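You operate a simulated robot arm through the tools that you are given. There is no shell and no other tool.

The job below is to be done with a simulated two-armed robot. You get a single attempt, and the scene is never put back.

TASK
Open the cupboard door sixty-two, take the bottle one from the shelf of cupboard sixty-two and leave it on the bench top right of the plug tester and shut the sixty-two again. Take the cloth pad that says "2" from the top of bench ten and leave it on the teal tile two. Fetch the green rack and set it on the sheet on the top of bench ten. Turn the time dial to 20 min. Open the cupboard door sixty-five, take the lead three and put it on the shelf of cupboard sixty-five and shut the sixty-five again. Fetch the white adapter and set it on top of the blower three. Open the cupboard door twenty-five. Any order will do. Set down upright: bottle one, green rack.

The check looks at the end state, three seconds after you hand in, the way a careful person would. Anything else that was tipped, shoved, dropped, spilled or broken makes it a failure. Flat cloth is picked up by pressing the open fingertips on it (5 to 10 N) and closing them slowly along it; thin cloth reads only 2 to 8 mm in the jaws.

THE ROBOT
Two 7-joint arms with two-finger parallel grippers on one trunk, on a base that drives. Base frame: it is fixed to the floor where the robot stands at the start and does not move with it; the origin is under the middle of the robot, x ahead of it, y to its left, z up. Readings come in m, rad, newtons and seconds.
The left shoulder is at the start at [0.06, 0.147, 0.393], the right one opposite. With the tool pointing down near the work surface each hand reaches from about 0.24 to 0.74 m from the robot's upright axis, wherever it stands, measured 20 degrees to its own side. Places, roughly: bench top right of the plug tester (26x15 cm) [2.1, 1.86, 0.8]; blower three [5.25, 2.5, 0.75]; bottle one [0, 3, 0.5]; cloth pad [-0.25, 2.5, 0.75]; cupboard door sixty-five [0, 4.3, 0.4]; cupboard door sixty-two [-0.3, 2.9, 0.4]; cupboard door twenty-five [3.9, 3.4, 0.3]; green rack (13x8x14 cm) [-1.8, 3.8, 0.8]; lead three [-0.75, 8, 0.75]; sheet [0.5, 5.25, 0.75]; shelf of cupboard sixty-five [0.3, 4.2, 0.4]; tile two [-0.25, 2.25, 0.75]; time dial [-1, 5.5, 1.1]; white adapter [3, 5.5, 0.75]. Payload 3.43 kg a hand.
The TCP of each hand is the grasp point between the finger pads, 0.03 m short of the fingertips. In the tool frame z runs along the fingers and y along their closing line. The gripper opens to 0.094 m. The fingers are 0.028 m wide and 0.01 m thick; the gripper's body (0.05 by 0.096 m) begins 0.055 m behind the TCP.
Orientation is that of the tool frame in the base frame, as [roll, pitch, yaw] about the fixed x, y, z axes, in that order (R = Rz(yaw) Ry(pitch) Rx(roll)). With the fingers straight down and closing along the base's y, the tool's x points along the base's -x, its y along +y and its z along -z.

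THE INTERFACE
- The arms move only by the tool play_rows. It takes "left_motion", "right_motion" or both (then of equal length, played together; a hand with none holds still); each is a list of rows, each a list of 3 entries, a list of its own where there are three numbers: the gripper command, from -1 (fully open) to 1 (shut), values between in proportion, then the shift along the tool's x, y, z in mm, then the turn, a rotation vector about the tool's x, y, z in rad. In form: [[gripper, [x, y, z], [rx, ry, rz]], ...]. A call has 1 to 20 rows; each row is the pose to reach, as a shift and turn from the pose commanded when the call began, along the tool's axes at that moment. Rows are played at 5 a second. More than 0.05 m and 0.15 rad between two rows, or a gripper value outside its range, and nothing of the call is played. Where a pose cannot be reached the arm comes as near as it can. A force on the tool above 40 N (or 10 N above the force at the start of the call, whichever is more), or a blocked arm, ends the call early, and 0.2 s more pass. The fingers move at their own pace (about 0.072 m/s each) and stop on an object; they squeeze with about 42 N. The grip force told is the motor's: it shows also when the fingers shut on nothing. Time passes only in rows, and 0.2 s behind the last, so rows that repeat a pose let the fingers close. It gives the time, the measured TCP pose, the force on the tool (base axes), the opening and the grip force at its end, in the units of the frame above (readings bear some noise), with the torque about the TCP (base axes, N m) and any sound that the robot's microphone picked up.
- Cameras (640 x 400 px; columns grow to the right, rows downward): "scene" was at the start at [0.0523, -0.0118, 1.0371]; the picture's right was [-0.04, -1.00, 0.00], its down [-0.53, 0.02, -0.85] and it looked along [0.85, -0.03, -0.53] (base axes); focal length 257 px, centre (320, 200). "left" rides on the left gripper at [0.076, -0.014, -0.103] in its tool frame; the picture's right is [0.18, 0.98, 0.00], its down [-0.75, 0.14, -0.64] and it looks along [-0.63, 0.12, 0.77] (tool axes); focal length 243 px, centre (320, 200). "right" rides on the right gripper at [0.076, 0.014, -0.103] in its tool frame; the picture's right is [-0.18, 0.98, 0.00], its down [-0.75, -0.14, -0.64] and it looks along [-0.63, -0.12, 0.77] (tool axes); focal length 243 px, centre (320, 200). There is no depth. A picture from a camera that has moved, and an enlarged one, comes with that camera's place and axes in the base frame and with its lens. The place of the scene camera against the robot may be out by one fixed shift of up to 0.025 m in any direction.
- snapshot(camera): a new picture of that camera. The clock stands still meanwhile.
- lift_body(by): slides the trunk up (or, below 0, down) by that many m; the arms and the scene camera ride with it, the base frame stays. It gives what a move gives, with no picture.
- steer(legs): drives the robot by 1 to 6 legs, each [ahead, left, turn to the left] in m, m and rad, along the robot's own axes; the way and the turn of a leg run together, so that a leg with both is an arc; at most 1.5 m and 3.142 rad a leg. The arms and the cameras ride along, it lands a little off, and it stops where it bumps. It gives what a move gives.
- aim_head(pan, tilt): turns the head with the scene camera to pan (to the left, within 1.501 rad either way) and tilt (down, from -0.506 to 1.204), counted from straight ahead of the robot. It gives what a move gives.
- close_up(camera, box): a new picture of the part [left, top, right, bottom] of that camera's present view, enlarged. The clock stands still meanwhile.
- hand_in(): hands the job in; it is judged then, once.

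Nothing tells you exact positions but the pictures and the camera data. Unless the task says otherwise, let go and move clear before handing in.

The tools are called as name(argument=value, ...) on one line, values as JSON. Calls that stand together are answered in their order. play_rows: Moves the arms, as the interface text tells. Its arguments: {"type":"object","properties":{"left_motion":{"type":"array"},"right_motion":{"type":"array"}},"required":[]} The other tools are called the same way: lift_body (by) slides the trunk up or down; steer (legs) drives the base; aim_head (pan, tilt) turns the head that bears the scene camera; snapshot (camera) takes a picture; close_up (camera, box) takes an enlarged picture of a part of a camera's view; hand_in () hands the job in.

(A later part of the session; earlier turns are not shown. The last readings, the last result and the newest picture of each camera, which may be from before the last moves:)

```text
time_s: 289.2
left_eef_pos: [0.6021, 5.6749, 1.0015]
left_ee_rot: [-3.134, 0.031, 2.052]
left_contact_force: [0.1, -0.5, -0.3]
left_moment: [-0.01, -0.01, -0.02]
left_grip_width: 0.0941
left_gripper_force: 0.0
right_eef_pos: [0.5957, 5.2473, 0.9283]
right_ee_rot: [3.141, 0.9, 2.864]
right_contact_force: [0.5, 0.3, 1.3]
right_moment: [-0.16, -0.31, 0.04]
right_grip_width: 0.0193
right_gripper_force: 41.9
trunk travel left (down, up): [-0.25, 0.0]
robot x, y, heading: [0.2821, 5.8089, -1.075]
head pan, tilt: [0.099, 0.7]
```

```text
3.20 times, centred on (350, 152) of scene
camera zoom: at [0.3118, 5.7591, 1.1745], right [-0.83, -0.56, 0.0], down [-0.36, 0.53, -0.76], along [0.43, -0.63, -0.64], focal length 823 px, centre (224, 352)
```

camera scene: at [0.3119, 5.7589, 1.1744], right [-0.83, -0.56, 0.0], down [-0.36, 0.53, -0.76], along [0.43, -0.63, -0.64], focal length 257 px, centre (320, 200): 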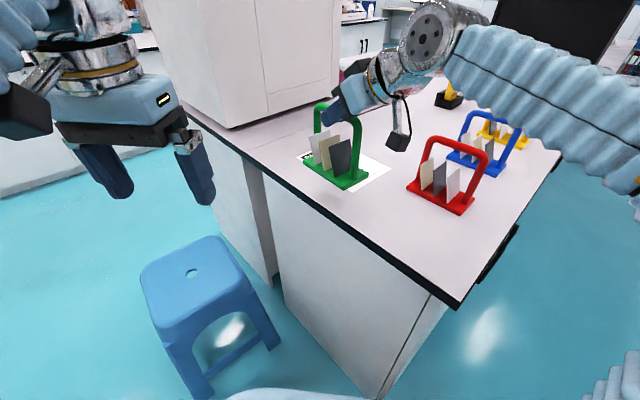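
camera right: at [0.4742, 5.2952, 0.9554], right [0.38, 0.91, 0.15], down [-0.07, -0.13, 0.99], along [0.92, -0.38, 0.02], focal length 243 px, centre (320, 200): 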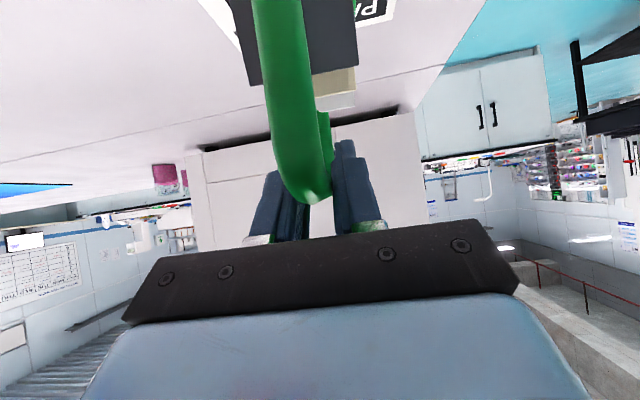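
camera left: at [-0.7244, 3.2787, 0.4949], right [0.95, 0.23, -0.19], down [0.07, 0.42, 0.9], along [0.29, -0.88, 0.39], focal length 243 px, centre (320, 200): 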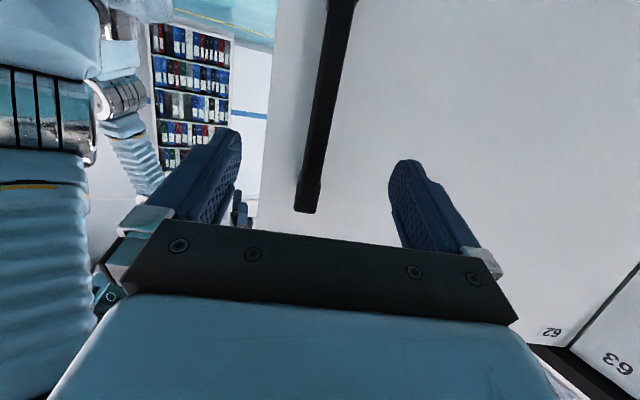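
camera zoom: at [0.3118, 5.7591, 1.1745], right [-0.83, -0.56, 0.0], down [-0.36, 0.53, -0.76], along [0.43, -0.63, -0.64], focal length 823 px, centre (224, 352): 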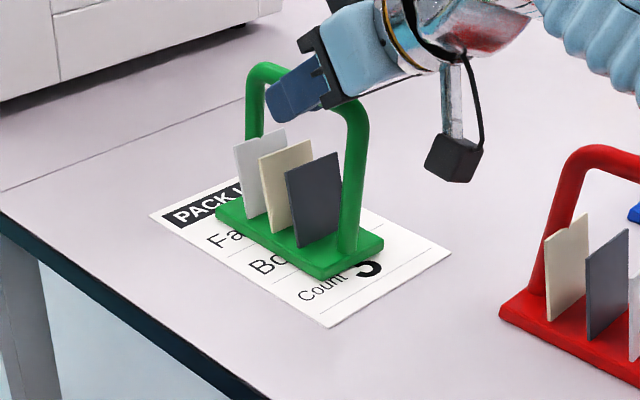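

Contact made; the rack is centred on the sheet. I ease down 1 mm, open, and lift clear.

play_rows(right_motion=[[1, [0.8, 0, 0.6], [0, 0, 0]], [0.4, [0.8, 0, 0.6], [0, 0, 0]], [-0.3, [0.8, 0, 0.6], [0, 0, 0]], [-1, [0.8, 0, 0.6], [0, 0, 0]], [-1, [0.8, 0, 0.6], [0, 0, 0]], [-1, [0.8, 0, 0.6], [0, 0, 0]], [-1, [-20, 0, -16], [0, 0, 0]], [-1, [-43, 0, -34], [0, 0, 0]], [-1, [-60, 0, -48], [0, 0, 0]], [-1, [-60, 0, -48], [0, 0, 0]]])

close_up(camera="scene", box=[270, 90, 430, 215])

```text
time_s: 291.4
left_eef_pos: [0.6035, 5.6738, 1.0013]
left_ee_rot: [-3.134, 0.032, 2.051]
left_contact_force: [0.9, 0.3, 0.2]
left_moment: [0.04, 0.02, -0.01]
left_grip_width: 0.094
left_gripper_force: 0.2
right_eef_pos: [0.5937, 5.2457, 1.005]
right_ee_rot: [3.138, 0.898, 2.864]
right_contact_force: [0.7, 0.0, -0.4]
right_moment: [-0.01, -0.01, 0.0]
right_grip_width: 0.094
right_gripper_force: 0.1
trunk travel left (down, up): [-0.25, 0.0]
robot x, y, heading: [0.2823, 5.8145, -1.075]
head pan, tilt: [0.099, 0.7]
```

```text
3.20 times, centred on (350, 152) of scene
camera zoom: at [0.3118, 5.759, 1.1744], right [-0.83, -0.56, 0.0], down [-0.36, 0.53, -0.76], along [0.43, -0.63, -0.64], focal length 823 px, centre (224, 352)
```

zoom: 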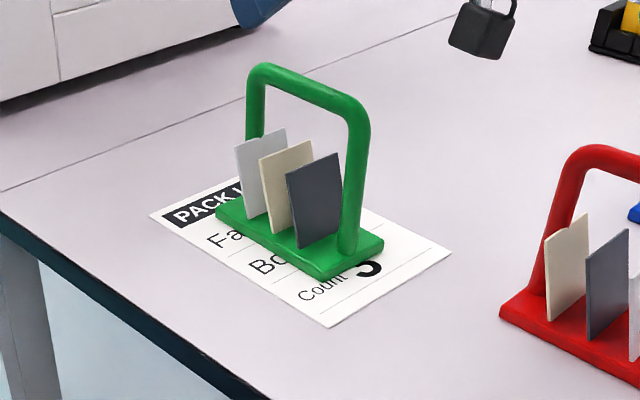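

The green rack stands on the sheet. Next is the time dial on the white machine; I back off and turn to face it.

steer(legs=[[-0.4, 0, 0], [0, 0, -2.29]])

aim_head(pan=0.4, tilt=0.1)

snapshot(camera="scene")

```text
time_s: 299.4
left_eef_pos: [-0.2183, 6.0206, 1.0015]
left_ee_rot: [-3.137, 0.032, -0.265]
left_contact_force: [-0.2, 0.1, -0.1]
left_moment: [0.01, 0.0, -0.03]
left_grip_width: 0.0939
left_gripper_force: 0.0
right_eef_pos: [-0.5264, 6.3207, 1.0053]
right_ee_rot: [3.139, 0.9, 0.547]
right_contact_force: [-0.1, -0.1, 0.1]
right_moment: [0.0, 0.0, 0.04]
right_grip_width: 0.0942
right_gripper_force: 0.1
trunk travel left (down, up): [-0.25, 0.0]
robot x, y, heading: [0.0969, 6.1658, 2.891]
head pan, tilt: [0.099, 0.7]
```

```text
time_s: 300.4
left_eef_pos: [-0.2198, 6.0215, 1.002]
left_ee_rot: [-3.134, 0.031, -0.266]
left_contact_force: [1.4, -0.8, -0.4]
left_moment: [0.05, 0.02, -0.05]
left_grip_width: 0.0939
left_gripper_force: 0.0
right_eef_pos: [-0.5268, 6.3209, 1.0042]
right_ee_rot: [3.139, 0.9, 0.546]
right_contact_force: [0.2, 0.2, -0.2]
right_moment: [-0.01, -0.01, -0.03]
right_grip_width: 0.0941
right_gripper_force: 0.0
trunk travel left (down, up): [-0.25, 0.0]
robot x, y, heading: [0.0928, 6.162, 2.89]
head pan, tilt: [0.4, 0.099]
```

```text
taken
camera scene: at [0.0282, 6.1325, 1.2292], right [-0.15, 0.99, 0.0], down [0.1, 0.01, -0.99], along [-0.98, -0.15, -0.1], focal length 257 px, centre (320, 200)
```

scene: 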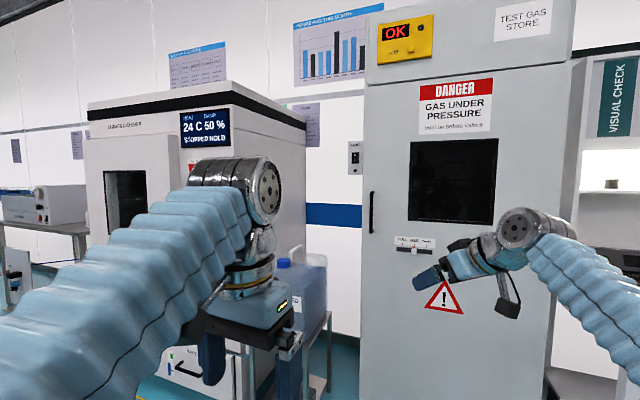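

steer(legs=[[0.15, 0.58, 0]])

aim_head(pan=-0.15, tilt=0.15)

snapshot(camera="scene")

```text
time_s: 303.7
left_eef_pos: [-0.5016, 5.5035, 1.0017]
left_ee_rot: [-3.135, 0.033, -0.256]
left_contact_force: [0.1, -0.4, 0.1]
left_moment: [0.0, 0.02, -0.01]
left_grip_width: 0.0939
left_gripper_force: 0.1
right_eef_pos: [-0.8118, 5.7992, 1.0049]
right_ee_rot: [3.137, 0.899, 0.554]
right_contact_force: [-0.6, 0.4, 0.1]
right_moment: [-0.03, -0.02, 0.0]
right_grip_width: 0.094
right_gripper_force: 0.0
trunk travel left (down, up): [-0.25, 0.0]
robot x, y, heading: [-0.1866, 5.6446, 2.891]
head pan, tilt: [0.4, 0.099]
```

```text
time_s: 304.7
left_eef_pos: [-0.5012, 5.5038, 1.002]
left_ee_rot: [-3.135, 0.033, -0.257]
left_contact_force: [0.5, 0.1, 0.1]
left_moment: [-0.02, -0.03, 0.01]
left_grip_width: 0.0941
left_gripper_force: 0.0
right_eef_pos: [-0.8117, 5.7997, 1.0046]
right_ee_rot: [3.138, 0.899, 0.557]
right_contact_force: [0.6, 0.5, 0.0]
right_moment: [-0.01, -0.01, 0.02]
right_grip_width: 0.094
right_gripper_force: 0.0
trunk travel left (down, up): [-0.25, 0.0]
robot x, y, heading: [-0.1882, 5.6438, 2.898]
head pan, tilt: [-0.15, 0.15]
```

```text
taken
camera scene: at [-0.2514, 5.6664, 1.2246], right [0.38, 0.92, 0.0], down [0.14, -0.06, -0.99], along [-0.91, 0.38, -0.15], focal length 257 px, centre (320, 200)
```

scene: 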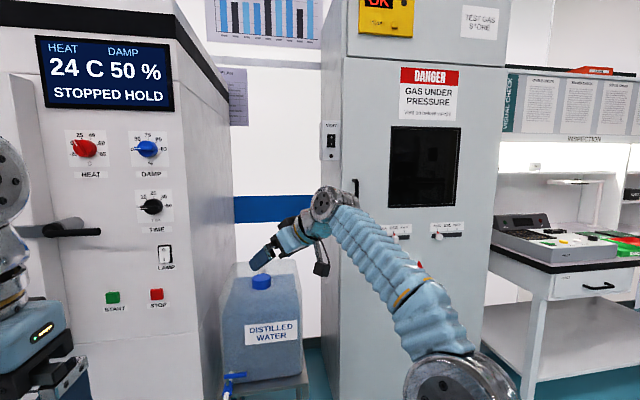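

close_up(camera="scene", box=[50, 110, 210, 320])

close_up(camera="scene", box=[120, 175, 190, 240])

```text
1.90 times, centred on (130, 215) of scene
camera zoom: at [-0.2514, 5.6664, 1.2246], right [0.38, 0.92, 0.0], down [0.14, -0.06, -0.99], along [-0.91, 0.38, -0.15], focal length 490 px, centre (682, 171)
```

zoom: 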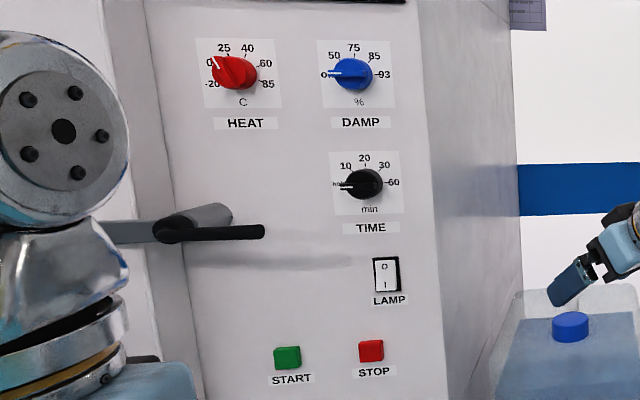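

```text
6.15 times, centred on (155, 208) of scene
camera zoom: at [-0.2514, 5.6664, 1.2246], right [0.38, 0.92, 0.0], down [0.14, -0.06, -0.99], along [-0.91, 0.38, -0.15], focal length 1583 px, centre (1335, 154)
```

zoom: 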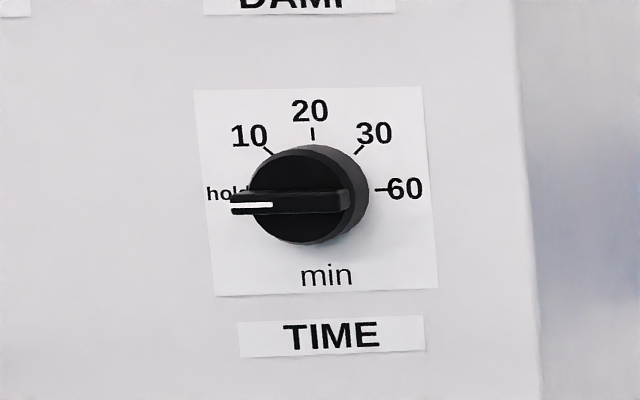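

The time dial points to "hold"; 20 is a quarter turn clockwise (pointing up). I'll use the right hand; first I straighten its yaw and bring it to the right side.

play_rows(right_motion=[[-1, [11, -17, -14], [0.104, 0, 0.083]], [-1, [22, -35, -28], [0.209, 0, 0.166]], [-1, [33, -52, -42], [0.313, 0, 0.249]], [-1, [45, -70, -56], [0.417, 0, 0.332]], [-1, [56, -87, -70], [0.522, 0, 0.415]], [-1, [67, -104, -84], [0.63, 0, 0.501]], [-1, [67, -104, -84], [0.63, 0, 0.501]]])

steer(legs=[[0.05, 0.4, 0.02]])

aim_head(pan=0.0, tilt=0.15)

snapshot(camera="scene")

```text
time_s: 306.3
left_eef_pos: [-0.5016, 5.5029, 1.0009]
left_ee_rot: [-3.135, 0.032, -0.256]
left_contact_force: [0.2, -0.6, -1.0]
left_moment: [0.02, 0.0, 0.03]
left_grip_width: 0.094
left_gripper_force: 0.0
right_eef_pos: [-0.7765, 5.9447, 1.0034]
right_ee_rot: [3.139, 0.897, -0.25]
right_contact_force: [0.5, 1.3, 0.1]
right_moment: [0.01, -0.01, -0.01]
right_grip_width: 0.0941
right_gripper_force: 0.0
trunk travel left (down, up): [-0.25, 0.0]
robot x, y, heading: [-0.1901, 5.6465, 2.897]
head pan, tilt: [-0.15, 0.15]
```

```text
time_s: 308.8
left_eef_pos: [-0.6397, 5.1157, 1.0019]
left_ee_rot: [-3.133, 0.032, -0.232]
left_contact_force: [-0.2, 0.5, 0.8]
left_moment: [-0.01, 0.03, -0.01]
left_grip_width: 0.0943
left_gripper_force: 0.2
right_eef_pos: [-0.9239, 5.5504, 1.0033]
right_ee_rot: [3.139, 0.899, -0.225]
right_contact_force: [-1.0, 0.9, 0.2]
right_moment: [-0.01, 0.01, -0.02]
right_grip_width: 0.094
right_gripper_force: 0.0
trunk travel left (down, up): [-0.25, 0.0]
robot x, y, heading: [-0.3288, 5.2657, 2.924]
head pan, tilt: [-0.15, 0.15]
```

```text
time_s: 309.5
left_eef_pos: [-0.6394, 5.1147, 1.0016]
left_ee_rot: [-3.134, 0.031, -0.233]
left_contact_force: [0.0, -0.4, -0.1]
left_moment: [-0.01, -0.02, 0.01]
left_grip_width: 0.094
left_gripper_force: 0.2
right_eef_pos: [-0.9243, 5.5512, 1.004]
right_ee_rot: [3.141, 0.897, -0.225]
right_contact_force: [0.3, 0.4, -0.8]
right_moment: [-0.01, 0.01, 0.01]
right_grip_width: 0.0939
right_gripper_force: 0.1
trunk travel left (down, up): [-0.25, 0.0]
robot x, y, heading: [-0.328, 5.2655, 2.919]
head pan, tilt: [0.0, 0.15]
```

```text
taken
camera scene: at [-0.3957, 5.2712, 1.2246], right [0.22, 0.98, 0.0], down [0.15, -0.03, -0.99], along [-0.97, 0.21, -0.15], focal length 257 px, centre (320, 200)
```

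scene: 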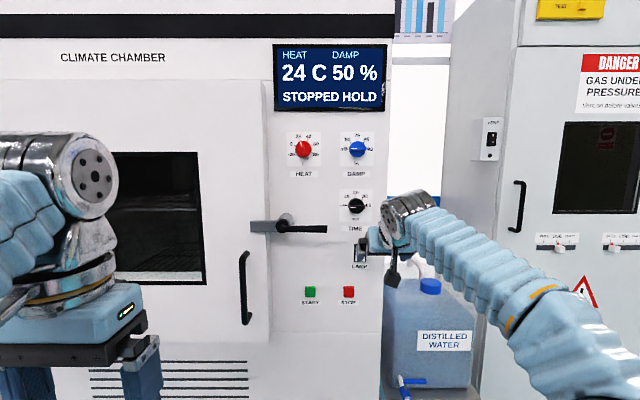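

The dial is at about (-1.045, 5.514, 1.104), facing me squarely. I back slightly, point the right hand horizontally at dial height, and roll it a quarter turn.

steer(legs=[[-0.12, 0.06, 0]])

play_rows(right_motion=[[-1, [-8, 0, -22], [0, -0.135, 0]], [-1, [-16, 0, -44], [0, -0.27, 0]], [-1, [-25, 0, -65], [0, -0.405, 0]], [-1, [-33, 0, -87], [0, -0.54, 0]], [-1, [-41, 0, -109], [0, -0.674, 0]], [-1, [-41, 0, -109], [0, -0.674, 0]]])

play_rows(right_motion=[[-1, [0, 0, 0], [0, 0, -0.143]], [-1, [0, 0, 0], [0, 0, -0.286]], [-1, [0, 0, 0], [0, 0, -0.429]], [-1, [0, 0, 0], [0, 0, -0.571]], [-1, [0, 0, 0], [0, 0, -0.714]], [-1, [0, 0, 0], [0, 0, -0.857]], [-1, [0, 0, 0], [0, 0, -1.0]], [-1, [0, 0, 0], [0, 0, -1.143]], [-1, [0, 0, 0], [0, 0, -1.286]], [-1, [0, 0, 0], [0, 0, -1.429]], [-1, [0, 0, 0], [0, 0, -1.571]], [-1, [0, 0, 0], [0, 0, -1.571]]])

snapshot(camera="scene")

snapshot(camera="right")

```text
time_s: 310.8
left_eef_pos: [-0.5321, 5.0295, 1.0019]
left_ee_rot: [-3.135, 0.033, -0.234]
left_contact_force: [0.2, 0.5, -0.4]
left_moment: [-0.03, 0.0, 0.01]
left_grip_width: 0.0939
left_gripper_force: 0.0
right_eef_pos: [-0.8184, 5.4661, 1.0042]
right_ee_rot: [3.141, 0.896, -0.225]
right_contact_force: [-0.1, -0.2, 0.5]
right_moment: [0.02, -0.01, 0.0]
right_grip_width: 0.0939
right_gripper_force: 0.0
trunk travel left (down, up): [-0.25, 0.0]
robot x, y, heading: [-0.2198, 5.1789, 2.922]
head pan, tilt: [0.0, 0.15]
```

```text
time_s: 312.2
left_eef_pos: [-0.5331, 5.03, 1.0026]
left_ee_rot: [-3.135, 0.029, -0.231]
left_contact_force: [0.4, -0.2, -0.5]
left_moment: [-0.01, 0.02, -0.01]
left_grip_width: 0.094
left_gripper_force: 0.0
right_eef_pos: [-0.7603, 5.453, 1.1043]
right_ee_rot: [0.448, 1.568, -2.915]
right_contact_force: [0.0, 0.0, -0.4]
right_moment: [-0.01, 0.0, 0.02]
right_grip_width: 0.0938
right_gripper_force: 0.1
trunk travel left (down, up): [-0.25, 0.0]
robot x, y, heading: [-0.2188, 5.1796, 2.926]
head pan, tilt: [0.0, 0.15]
```

```text
time_s: 314.8
left_eef_pos: [-0.5321, 5.0303, 1.0023]
left_ee_rot: [-3.134, 0.032, -0.234]
left_contact_force: [-0.3, -0.3, 0.2]
left_moment: [-0.01, 0.0, 0.04]
left_grip_width: 0.0938
left_gripper_force: 0.0
right_eef_pos: [-0.76, 5.452, 1.105]
right_ee_rot: [-1.569, -0.002, 1.347]
right_contact_force: [0.3, 0.2, 1.0]
right_moment: [0.05, 0.01, -0.02]
right_grip_width: 0.0941
right_gripper_force: 0.0
trunk travel left (down, up): [-0.25, 0.0]
robot x, y, heading: [-0.2192, 5.1766, 2.924]
head pan, tilt: [0.0, 0.15]
```

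```text
taken
camera scene: at [-0.2899, 5.1859, 1.2246], right [0.22, 0.98, 0.0], down [0.15, -0.03, -0.99], along [-0.97, 0.21, -0.15], focal length 257 px, centre (320, 200)
```

scene: 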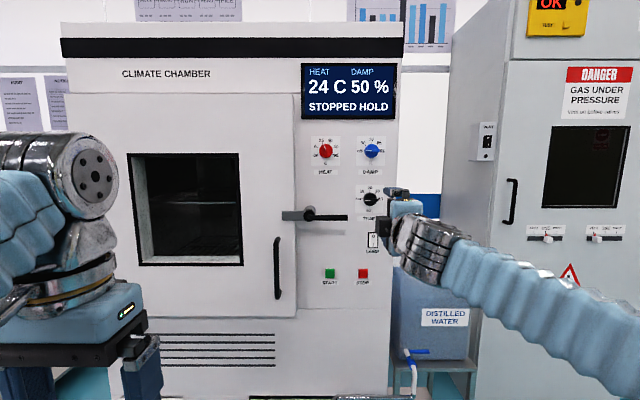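

```text
taken
camera right: at [-0.6447, 5.5036, 1.0912], right [-0.04, -0.18, -0.98], down [0.46, -0.88, 0.14], along [-0.89, -0.45, 0.12], focal length 243 px, centre (320, 200)
```

right: 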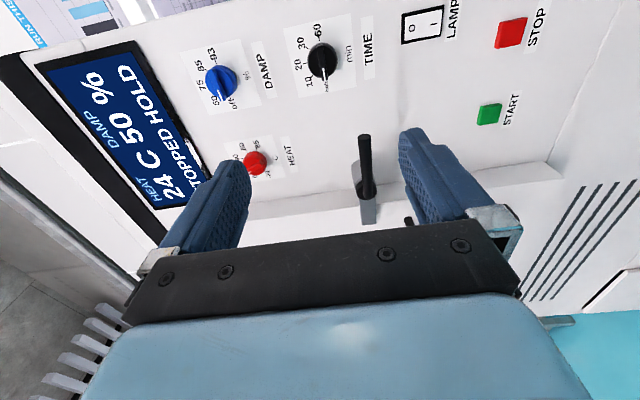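

The rolled hand points at the dial. I drive forward a bit and re-check alignment.

steer(legs=[[0.15, 0, 0]])

snapshot(camera="right")

close_up(camera="scene", box=[310, 110, 470, 270])

```text
time_s: 316.2
left_eef_pos: [-0.6793, 5.0629, 1.0021]
left_ee_rot: [-3.135, 0.031, -0.231]
left_contact_force: [-1.3, 0.5, 0.8]
left_moment: [0.0, 0.03, 0.02]
left_grip_width: 0.0939
left_gripper_force: 0.1
right_eef_pos: [-0.9064, 5.4839, 1.1062]
right_ee_rot: [-1.57, 0.0, 1.347]
right_contact_force: [-0.2, -0.5, -0.4]
right_moment: [-0.02, -0.02, -0.02]
right_grip_width: 0.0938
right_gripper_force: 0.1
trunk travel left (down, up): [-0.25, 0.0]
robot x, y, heading: [-0.3658, 5.213, 2.924]
head pan, tilt: [0.0, 0.15]
```

```text
taken
camera right: at [-0.7903, 5.5357, 1.0911], right [-0.04, -0.18, -0.98], down [0.46, -0.88, 0.14], along [-0.89, -0.45, 0.12], focal length 243 px, centre (320, 200)
```

right: 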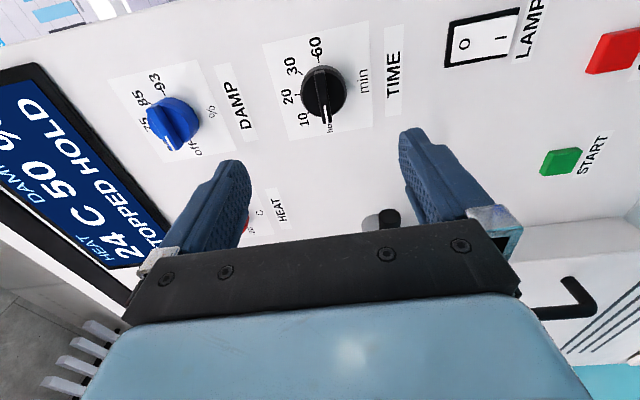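

```text
2.50 times, centred on (390, 190) of scene
camera zoom: at [-0.4354, 5.2182, 1.2246], right [0.22, 0.98, 0.0], down [0.15, -0.03, -0.99], along [-0.97, 0.21, -0.15], focal length 643 px, centre (145, 225)
```

zoom: 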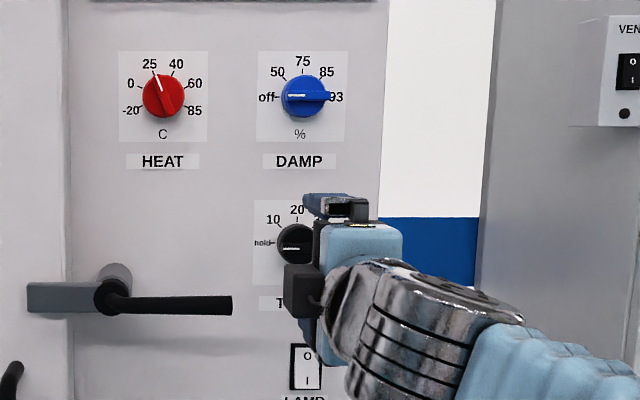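

play_rows(right_motion=[[-1, [2, 1, 30], [0, 0, 0]], [-1, [4, 3, 60], [0, 0, 0]], [-1, [5, 3.5, 90], [0, 0, 0]], [-1, [5, 3.5, 90], [0, 0, 0]]])

snapshot(camera="right")

close_up(camera="scene", box=[340, 160, 440, 240])

```text
time_s: 317.2
left_eef_pos: [-0.6787, 5.0628, 1.0016]
left_ee_rot: [-3.136, 0.032, -0.231]
left_contact_force: [0.1, 0.0, 0.4]
left_moment: [0.01, -0.01, -0.01]
left_grip_width: 0.0939
left_gripper_force: 0.1
right_eef_pos: [-0.9927, 5.5075, 1.1019]
right_ee_rot: [-1.57, 0.001, 1.347]
right_contact_force: [0.1, 0.2, 0.0]
right_moment: [0.0, 0.0, 0.01]
right_grip_width: 0.0941
right_gripper_force: 0.1
trunk travel left (down, up): [-0.25, 0.0]
robot x, y, heading: [-0.3673, 5.2101, 2.924]
head pan, tilt: [0.0, 0.15]
```

```text
taken
camera right: at [-0.8771, 5.5593, 1.0879], right [-0.04, -0.18, -0.98], down [0.46, -0.88, 0.14], along [-0.89, -0.44, 0.12], focal length 243 px, centre (320, 200)
```

right: 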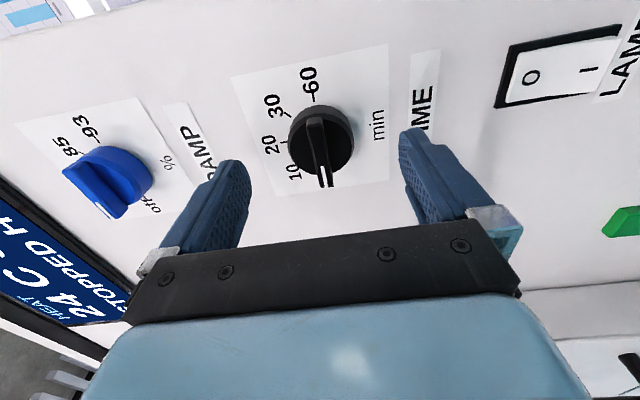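

```text
5.00 times, centred on (390, 200) of scene
camera zoom: at [-0.4358, 5.2182, 1.2245], right [0.22, 0.98, 0.0], down [0.15, -0.03, -0.99], along [-0.97, 0.21, -0.15], focal length 1286 px, centre (-30, 200)
```

zoom: 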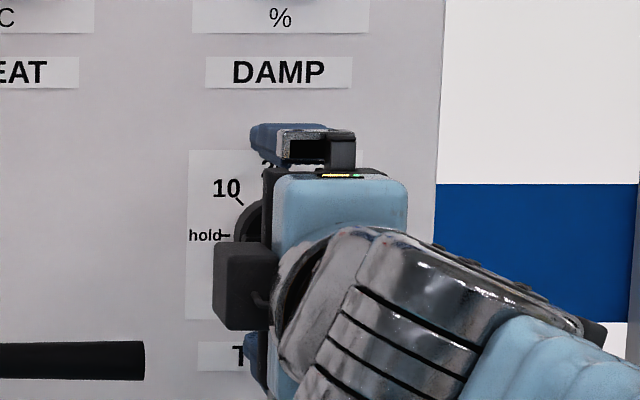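

The knob is centred. I advance 4 cm and close on it.

play_rows(right_motion=[[-1, [0, 0, 15], [0, 0, 0]], [-1, [0, 0, 30], [0, 0, 0]], [-1, [0, 0, 40], [0, 0, 0]], [-1, [0, 0, 40], [0, 0, 0]]])

snapshot(camera="right")

```text
time_s: 317.8
left_eef_pos: [-0.6754, 5.0626, 1.0015]
left_ee_rot: [-3.134, 0.035, -0.231]
left_contact_force: [-0.3, 0.5, 0.5]
left_moment: [0.0, -0.01, -0.03]
left_grip_width: 0.0939
left_gripper_force: 0.2
right_eef_pos: [-1.0134, 5.5116, 1.105]
right_ee_rot: [-1.57, 0.004, 1.346]
right_contact_force: [38.3, -5.1, -7.9]
right_moment: [0.14, -1.2, 0.43]
right_grip_width: 0.094
right_gripper_force: 0.0
trunk travel left (down, up): [-0.25, 0.0]
robot x, y, heading: [-0.3667, 5.2134, 2.924]
head pan, tilt: [0.0, 0.15]
stopped in row 3 (right hand): the force on the tool passed its limit at 70 N (the readings are from after the stop); the commanded pose is now the measured one
```

```text
taken
camera right: at [-0.8971, 5.5629, 1.0909], right [-0.04, -0.18, -0.98], down [0.46, -0.88, 0.14], along [-0.89, -0.44, 0.12], focal length 243 px, centre (320, 200)
```

right: 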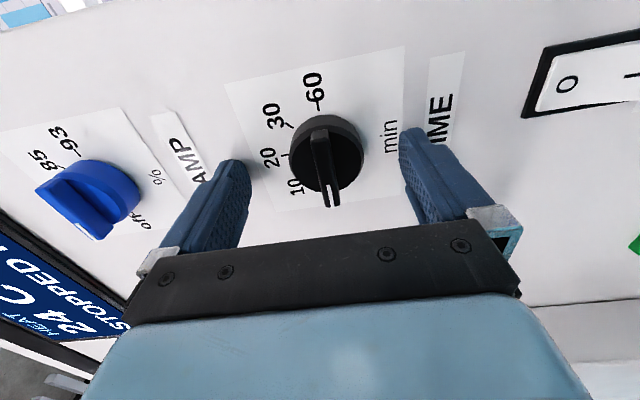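

The fingertips touched the panel beside the knob; I back off 4 mm and close.

play_rows(right_motion=[[-1, [0, 0, -5], [0, 0, 0]], [-1, [0, 0, -5], [0, 0, 0]], [0, [0, 0, -5], [0, 0, 0]], [1, [0, 0, -5], [0, 0, 0]], [1, [0, 0, -5], [0, 0, 0]], [1, [0, 0, -5], [0, 0, 0]], [1, [0, 0, -5], [0, 0, 0]]])

snapshot(camera="right")

```text
time_s: 319.4
left_eef_pos: [-0.6771, 5.0631, 1.0022]
left_ee_rot: [-3.133, 0.033, -0.232]
left_contact_force: [0.3, 0.2, 0.3]
left_moment: [-0.02, 0.01, 0.01]
left_grip_width: 0.0937
left_gripper_force: 0.0
right_eef_pos: [-1.0126, 5.5104, 1.0998]
right_ee_rot: [-1.577, 0.001, 1.346]
right_contact_force: [19.1, -5.1, -19.2]
right_moment: [-0.13, 0.2, 0.5]
right_grip_width: 0.0417
right_gripper_force: 45.0
trunk travel left (down, up): [-0.25, 0.0]
robot x, y, heading: [-0.3676, 5.2136, 2.929]
head pan, tilt: [0.0, 0.15]
```

```text
taken
camera right: at [-0.8971, 5.5621, 1.087], right [-0.04, -0.18, -0.98], down [0.46, -0.88, 0.15], along [-0.89, -0.45, 0.11], focal length 243 px, centre (320, 200)
```

right: 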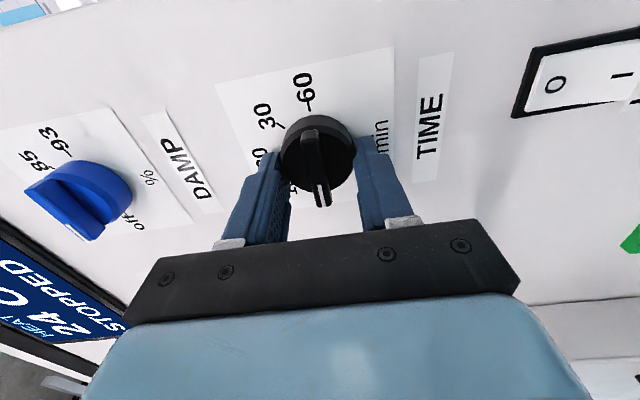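

The grip is a bit high and left of the knob's axis. I release, re-centre by a few mm, and regrip.

play_rows(right_motion=[[-0.6, [0, 0, 0], [0, 0, 0]], [-0.6, [0, 0, -2], [0, 0, 0]], [-0.6, [4, 6, -2], [0, 0, 0]], [-0.6, [4, 6, -2], [0, 0, 0]], [1, [4, 6, -2], [0, 0, 0]], [1, [4, 6, -2], [0, 0, 0]], [1, [4, 6, -2], [0, 0, 0]], [1, [4, 6, -2], [0, 0, 0]]])

snapshot(camera="right")

```text
time_s: 319.8
left_eef_pos: [-0.6755, 5.0627, 1.002]
left_ee_rot: [-3.136, 0.033, -0.232]
left_contact_force: [-0.2, 0.0, 0.1]
left_moment: [-0.03, 0.0, 0.0]
left_grip_width: 0.0937
left_gripper_force: 0.0
right_eef_pos: [-1.0132, 5.5108, 1.095]
right_ee_rot: [-1.586, -0.002, 1.345]
right_contact_force: [38.7, -5.4, -34.8]
right_moment: [0.4, 0.18, 0.45]
right_grip_width: 0.0554
right_gripper_force: 0.0
trunk travel left (down, up): [-0.25, 0.0]
robot x, y, heading: [-0.3651, 5.2103, 2.922]
head pan, tilt: [0.0, 0.15]
stopped in row 1 (right hand): the force on the tool passed its limit at 59 N (the readings are from after the stop); the commanded pose is now the measured one
```

```text
taken
camera right: at [-0.8965, 5.5618, 1.0833], right [-0.03, -0.18, -0.98], down [0.45, -0.88, 0.15], along [-0.89, -0.44, 0.1], focal length 243 px, centre (320, 200)
```

right: 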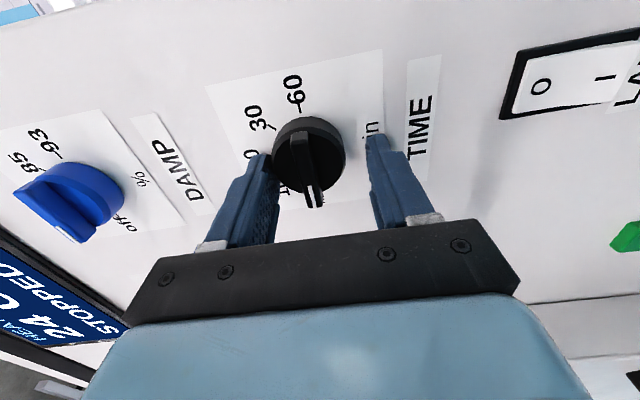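

I back out a centimetre to relax the forces and re-centre.

play_rows(right_motion=[[-0.6, [0, 0, -6], [0, 0, 0]], [-1, [0, 0, -12], [0, 0, 0]], [-1, [0, 0, -20], [0, 0, 0]], [-1, [0, 0, -20], [0, 0, 0]]])

snapshot(camera="right")

```text
time_s: 320.8
left_eef_pos: [-0.6773, 5.0629, 1.001]
left_ee_rot: [-3.136, 0.031, -0.234]
left_contact_force: [-0.4, 0.1, -0.3]
left_moment: [0.0, -0.02, -0.01]
left_grip_width: 0.094
left_gripper_force: 0.1
right_eef_pos: [-0.9947, 5.5063, 1.0987]
right_ee_rot: [-1.578, -0.001, 1.345]
right_contact_force: [-0.4, 0.5, -0.7]
right_moment: [0.01, 0.03, 0.02]
right_grip_width: 0.0941
right_gripper_force: 0.0
trunk travel left (down, up): [-0.25, 0.0]
robot x, y, heading: [-0.3652, 5.2129, 2.928]
head pan, tilt: [0.0, 0.15]
```

```text
taken
camera right: at [-0.8794, 5.5572, 1.086], right [-0.03, -0.18, -0.98], down [0.46, -0.88, 0.15], along [-0.89, -0.44, 0.11], focal length 243 px, centre (320, 200)
```

right: 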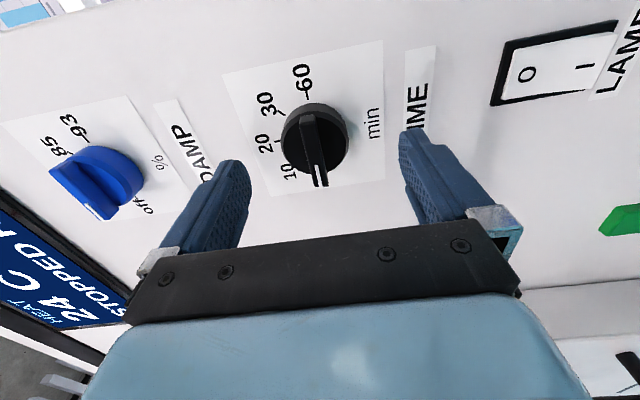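

play_rows(right_motion=[[-1, [6, -3.5, 0], [0, 0, 0]], [-1, [6, -3.5, 7], [0, 0, 0]], [-1, [6, -3.5, 13], [0, 0, 0]], [-1, [6, -3.5, 13], [0, 0, 0]]])

play_rows(right_motion=[[-0.2, [0, 0, 0], [0, 0, 0]], [0.05, [0, 0, 0], [0, 0, 0]], [0.05, [0, 0, 0], [0, 0, 0]]])

snapshot(camera="right")

```text
time_s: 321.8
left_eef_pos: [-0.6785, 5.0634, 1.0019]
left_ee_rot: [-3.136, 0.031, -0.232]
left_contact_force: [-0.6, 0.2, -0.7]
left_moment: [0.02, 0.0, -0.02]
left_grip_width: 0.0939
left_gripper_force: 0.0
right_eef_pos: [-1.0072, 5.5152, 1.102]
right_ee_rot: [-1.582, -0.001, 1.347]
right_contact_force: [-0.1, 0.6, -0.6]
right_moment: [-0.02, 0.02, 0.02]
right_grip_width: 0.094
right_gripper_force: 0.0
trunk travel left (down, up): [-0.25, 0.0]
robot x, y, heading: [-0.3662, 5.2172, 2.924]
head pan, tilt: [0.0, 0.15]
```

```text
time_s: 322.6
left_eef_pos: [-0.679, 5.0629, 1.0016]
left_ee_rot: [-3.134, 0.031, -0.233]
left_contact_force: [-0.1, -0.3, 0.3]
left_moment: [0.02, -0.02, 0.0]
left_grip_width: 0.094
left_gripper_force: 0.0
right_eef_pos: [-1.0075, 5.5153, 1.1008]
right_ee_rot: [-1.584, 0.0, 1.345]
right_contact_force: [0.8, -0.5, -0.7]
right_moment: [-0.01, -0.03, 0.02]
right_grip_width: 0.0448
right_gripper_force: 0.4
trunk travel left (down, up): [-0.25, 0.0]
robot x, y, heading: [-0.3675, 5.214, 2.927]
head pan, tilt: [0.0, 0.15]
```

```text
taken
camera right: at [-0.8909, 5.5666, 1.089], right [-0.03, -0.18, -0.98], down [0.46, -0.88, 0.15], along [-0.89, -0.44, 0.11], focal length 243 px, centre (320, 200)
```

right: 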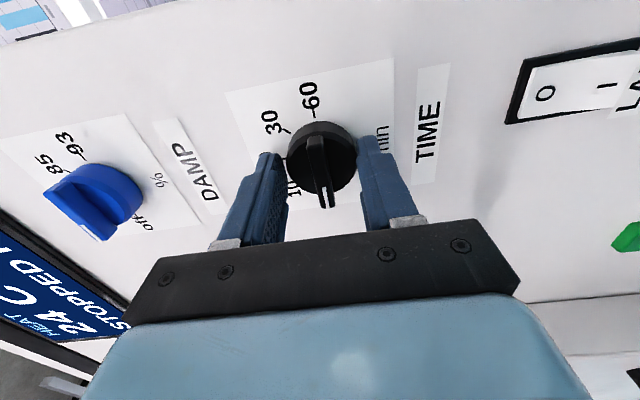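

The knob is evenly between the fingers. I close and rotate clockwise a quarter turn.

play_rows(right_motion=[[1, [0, 0, 0], [0, 0, 0]], [1, [0, 0, 0], [0, 0, 0]], [1, [0, 0, 0], [0, 0, 0]], [1, [0, 0, 0], [0, 0, 0.1]], [1, [0, 0, 0], [0, 0, 0.2]], [1, [0, 0, 0], [0, 0, 0.3]], [1, [0, 0, 0], [0, 0, 0.4]], [1, [0, 0, 0], [0, 0, 0.5]], [1, [0, 0, 0], [0, 0, 0.5]]])

snapshot(camera="right")

```text
time_s: 324.6
left_eef_pos: [-0.6787, 5.0629, 1.001]
left_ee_rot: [-3.135, 0.03, -0.233]
left_contact_force: [0.1, 0.0, -0.9]
left_moment: [0.02, 0.03, 0.0]
left_grip_width: 0.0942
left_gripper_force: 0.1
right_eef_pos: [-1.0075, 5.5162, 1.0998]
right_ee_rot: [-1.584, 0.501, 1.34]
right_contact_force: [3.0, -1.1, -17.9]
right_moment: [0.04, 0.4, 0.57]
right_grip_width: 0.0418
right_gripper_force: 44.7
trunk travel left (down, up): [-0.25, 0.0]
robot x, y, heading: [-0.3671, 5.2158, 2.925]
head pan, tilt: [0.0, 0.15]
```

```text
taken
camera right: at [-0.8944, 5.5509, 1.0539], right [-0.13, -0.62, -0.77], down [0.49, -0.72, 0.49], along [-0.86, -0.31, 0.4], focal length 243 px, centre (320, 200)
```

right: 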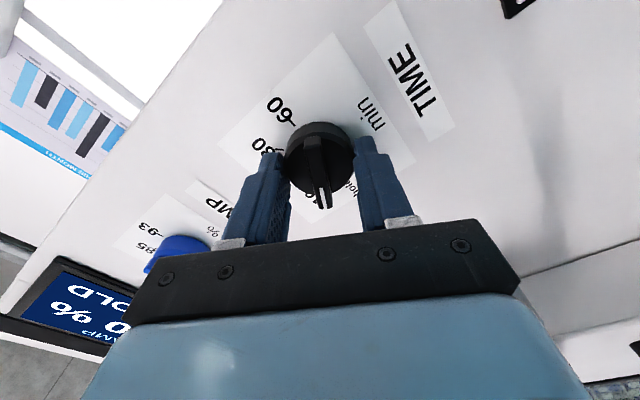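

The knob turns with the hand. I continue to a full quarter turn.

play_rows(right_motion=[[1, [0, 0, 0], [0, 0, 0.12]], [1, [0, 0, 0], [0, 0, 0.24]], [1, [0, 0, 0], [0, 0, 0.36]], [1, [0, 0, 0], [0, 0, 0.48]], [1, [0, 0, 0], [0, 0, 0.6]], [1, [0, 0, 0], [0, 0, 0.72]], [1, [0, 0, 0], [0, 0, 0.84]], [1, [0, 0, 0], [0, 0, 0.96]], [1, [0, 0, 0], [0, 0, 1.071]], [1, [0, 0, 0], [0, 0, 1.071]]])

snapshot(camera="right")

close_up(camera="scene", box=[340, 140, 440, 240])

```text
time_s: 326.8
left_eef_pos: [-0.6795, 5.0638, 1.0017]
left_ee_rot: [-3.134, 0.03, -0.232]
left_contact_force: [0.7, -0.1, 0.9]
left_moment: [0.02, 0.04, 0.03]
left_grip_width: 0.094
left_gripper_force: 0.2
right_eef_pos: [-1.006, 5.5175, 1.1026]
right_ee_rot: [2.997, 1.56, -0.369]
right_contact_force: [-15.0, 11.2, 2.7]
right_moment: [0.04, 0.07, 0.1]
right_grip_width: 0.0414
right_gripper_force: 44.8
trunk travel left (down, up): [-0.25, 0.0]
robot x, y, heading: [-0.3687, 5.2126, 2.924]
head pan, tilt: [0.0, 0.15]
```

```text
taken
camera right: at [-0.9102, 5.4798, 1.0277], right [-0.22, -0.96, 0.19], down [0.65, 0.0, 0.76], along [-0.73, 0.29, 0.62], focal length 243 px, centre (320, 200)
```

right: 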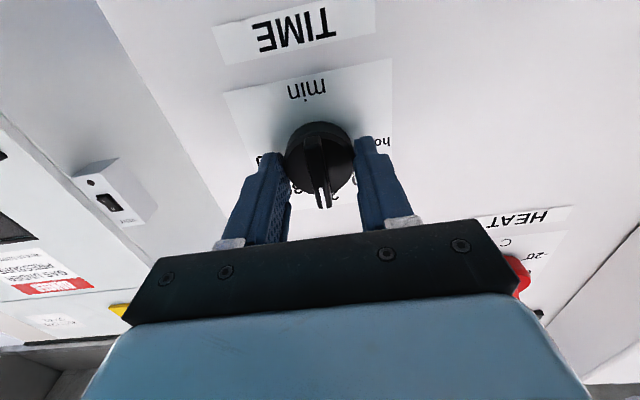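

```text
4.00 times, centred on (390, 190) of scene
camera zoom: at [-0.4367, 5.2194, 1.2245], right [0.22, 0.98, 0.0], down [0.15, -0.03, -0.99], along [-0.96, 0.21, -0.15], focal length 1029 px, centre (40, 240)
```

zoom: 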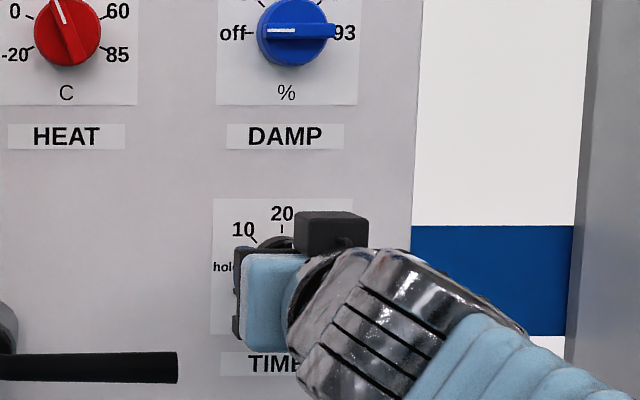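

play_rows(right_motion=[[-0.3, [0, 0, 0], [0, 0, 0]], [-1, [0, 0, 0], [0, 0, 0]], [-1, [0, 0, -15], [0, 0, 0]], [-1, [0, 0, -40], [0, 0, 0]], [-1, [0, 0, -80], [0, 0, 0]], [-1, [0, 0, -120], [0, 0, 0]], [-1, [0, 0, -120], [0, 0, 0]]])

steer(legs=[[-0.15, 0.1, 0]])

snapshot(camera="scene")

snapshot(camera="right")

```text
time_s: 328.4
left_eef_pos: [-0.6765, 5.0629, 1.0011]
left_ee_rot: [-3.136, 0.033, -0.233]
left_contact_force: [0.0, -0.3, -0.4]
left_moment: [0.02, 0.02, -0.01]
left_grip_width: 0.0941
left_gripper_force: 0.0
right_eef_pos: [-0.8883, 5.4879, 1.1032]
right_ee_rot: [-3.068, 1.561, -0.149]
right_contact_force: [-0.4, -0.6, -0.2]
right_moment: [-0.02, 0.01, 0.02]
right_grip_width: 0.0944
right_gripper_force: 0.1
trunk travel left (down, up): [-0.25, 0.0]
robot x, y, heading: [-0.3669, 5.217, 2.928]
head pan, tilt: [0.0, 0.15]
```

```text
time_s: 329.9
left_eef_pos: [-0.5597, 4.9328, 1.002]
left_ee_rot: [-3.137, 0.03, -0.231]
left_contact_force: [0.6, -0.5, -0.1]
left_moment: [-0.02, -0.03, -0.03]
left_grip_width: 0.0943
left_gripper_force: 0.0
right_eef_pos: [-0.7685, 5.3589, 1.104]
right_ee_rot: [-3.086, 1.561, -0.169]
right_contact_force: [-0.2, 0.1, -0.6]
right_moment: [0.03, 0.01, -0.01]
right_grip_width: 0.0941
right_gripper_force: 0.0
trunk travel left (down, up): [-0.25, 0.0]
robot x, y, heading: [-0.2458, 5.082, 2.924]
head pan, tilt: [0.0, 0.15]
```

```text
taken
camera scene: at [-0.3158, 5.0883, 1.2246], right [0.22, 0.98, 0.0], down [0.15, -0.03, -0.99], along [-0.97, 0.21, -0.15], focal length 257 px, centre (320, 200)
```

scene: 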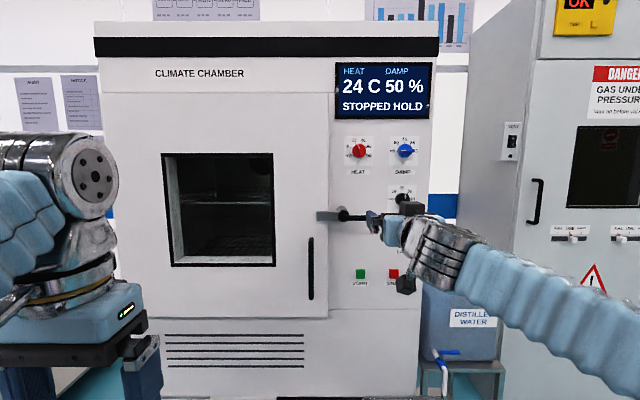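

```text
taken
camera right: at [-0.6721, 5.3218, 1.0287], right [-0.22, -0.96, 0.18], down [0.65, 0.0, 0.76], along [-0.73, 0.29, 0.62], focal length 243 px, centre (320, 200)
```

right: 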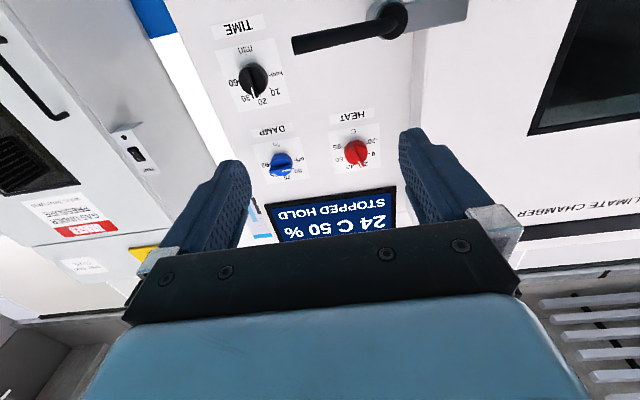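

close_up(camera="right", box=[210, 40, 300, 120])

close_up(camera="right", box=[200, 10, 460, 210])

```text
5.00 times, centred on (255, 80) of right
camera zoom: at [-0.6721, 5.3218, 1.0287], right [-0.22, -0.96, 0.18], down [0.65, 0.0, 0.76], along [-0.73, 0.29, 0.62], focal length 1213 px, centre (645, 800)
```

zoom: 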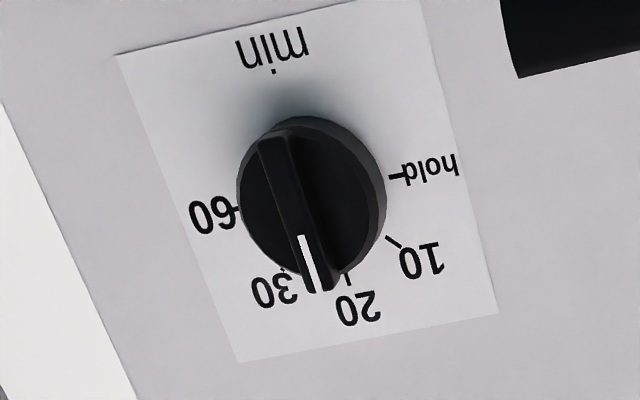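

```text
2.00 times, centred on (330, 110) of right
camera zoom: at [-0.6721, 5.3218, 1.0287], right [-0.22, -0.96, 0.18], down [0.65, 0.0, 0.76], along [-0.73, 0.29, 0.62], focal length 485 px, centre (300, 380)
```

zoom: 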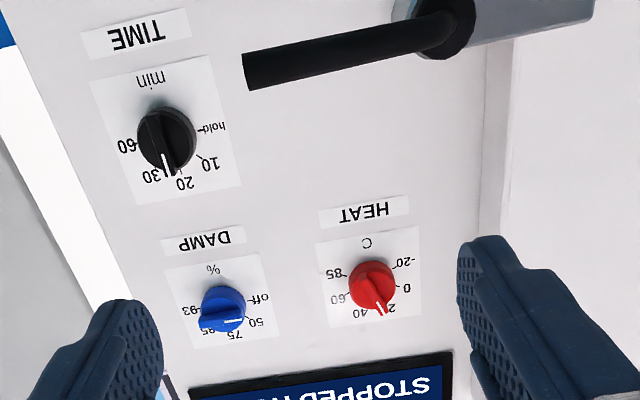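

steer(legs=[[0, -0.45, 0]])

aim_head(pan=0.1, tilt=0.15)

snapshot(camera="scene")

```text
time_s: 332.6
left_eef_pos: [-0.461, 5.368, 1.0021]
left_ee_rot: [-3.134, 0.031, -0.23]
left_contact_force: [-0.5, -0.7, 0.3]
left_moment: [0.04, 0.02, 0.02]
left_grip_width: 0.094
left_gripper_force: 0.0
right_eef_pos: [-0.673, 5.7939, 1.1032]
right_ee_rot: [-3.063, 1.559, -0.144]
right_contact_force: [-0.3, 0.3, 0.2]
right_moment: [0.0, 0.02, 0.04]
right_grip_width: 0.0941
right_gripper_force: 0.0
trunk travel left (down, up): [-0.25, 0.0]
robot x, y, heading: [-0.1493, 5.5179, 2.924]
head pan, tilt: [0.0, 0.15]
```

```text
time_s: 333.2
left_eef_pos: [-0.4623, 5.3683, 1.0024]
left_ee_rot: [-3.135, 0.031, -0.23]
left_contact_force: [0.3, 0.2, 0.0]
left_moment: [-0.02, 0.0, 0.0]
left_grip_width: 0.0941
left_gripper_force: 0.0
right_eef_pos: [-0.6725, 5.7944, 1.1028]
right_ee_rot: [-3.07, 1.559, -0.149]
right_contact_force: [0.0, -0.2, 0.5]
right_moment: [0.01, 0.0, 0.0]
right_grip_width: 0.0941
right_gripper_force: 0.0
trunk travel left (down, up): [-0.25, 0.0]
robot x, y, heading: [-0.1506, 5.5191, 2.927]
head pan, tilt: [0.099, 0.15]
```

```text
taken
camera scene: at [-0.2208, 5.5155, 1.2246], right [0.12, 0.99, 0.0], down [0.15, -0.02, -0.99], along [-0.98, 0.12, -0.15], focal length 257 px, centre (320, 200)
```

scene: 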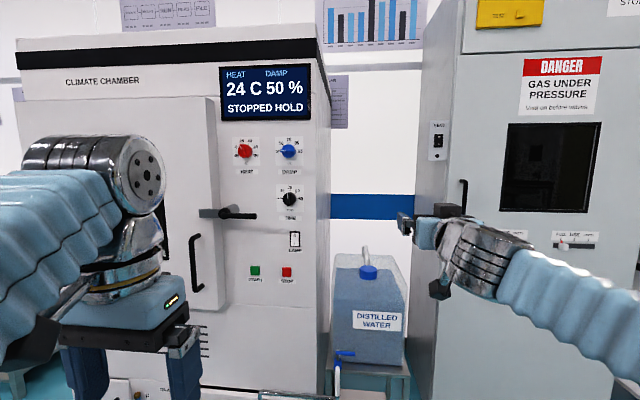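

close_up(camera="scene", box=[265, 180, 313, 220])

```text
10.00 times, centred on (289, 200) of scene
camera zoom: at [-0.2208, 5.5155, 1.2246], right [0.12, 0.99, 0.0], down [0.15, -0.02, -0.99], along [-0.98, 0.12, -0.15], focal length 2572 px, centre (630, 200)
```

zoom: 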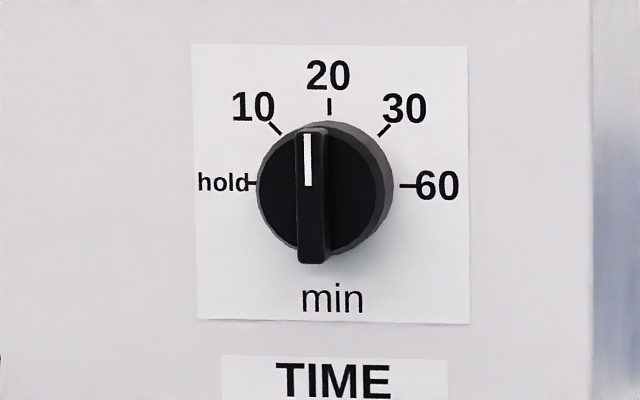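

The dial reads 20 min. Next is cupboard 65: I turn around and go to stand before its door.

steer(legs=[[0.2, 0, 0], [0, 0, 3.136], [-0.13, -0.75, 0]])

aim_head(pan=-0.1, tilt=0.7)

snapshot(camera="scene")

```text
time_s: 345.8
left_eef_pos: [-0.3398, 5.0135, 1.0017]
left_ee_rot: [-3.135, 0.031, 2.881]
left_contact_force: [-0.5, -0.8, -1.2]
left_moment: [0.01, 0.01, 0.0]
left_grip_width: 0.094
left_gripper_force: 0.1
right_eef_pos: [-0.1402, 4.5822, 1.1031]
right_ee_rot: [-3.062, 1.562, 2.971]
right_contact_force: [0.2, -0.1, 0.0]
right_moment: [0.0, 0.01, 0.0]
right_grip_width: 0.094
right_gripper_force: 0.1
trunk travel left (down, up): [-0.25, 0.0]
robot x, y, heading: [-0.6541, 4.8738, -0.254]
head pan, tilt: [0.099, 0.15]
```

```text
time_s: 346.8
left_eef_pos: [-0.3397, 5.0153, 1.0018]
left_ee_rot: [-3.135, 0.031, 2.883]
left_contact_force: [0.0, 0.6, -0.2]
left_moment: [0.0, -0.05, -0.04]
left_grip_width: 0.0941
left_gripper_force: 0.1
right_eef_pos: [-0.1422, 4.5826, 1.1029]
right_ee_rot: [-3.068, 1.56, 2.965]
right_contact_force: [-0.6, 0.0, -0.2]
right_moment: [-0.01, 0.02, -0.01]
right_grip_width: 0.0943
right_gripper_force: 0.0
trunk travel left (down, up): [-0.25, 0.0]
robot x, y, heading: [-0.6568, 4.874, -0.244]
head pan, tilt: [-0.099, 0.7]
```

```text
taken
camera scene: at [-0.6116, 4.8421, 1.1745], right [-0.34, -0.94, 0.0], down [-0.61, 0.22, -0.77], along [0.72, -0.26, -0.64], focal length 257 px, centre (320, 200)
```

scene: 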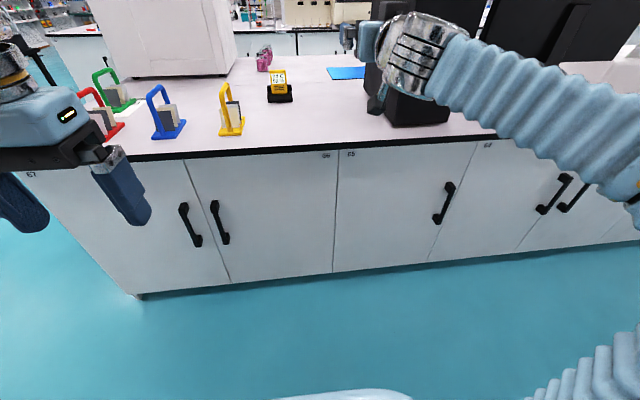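

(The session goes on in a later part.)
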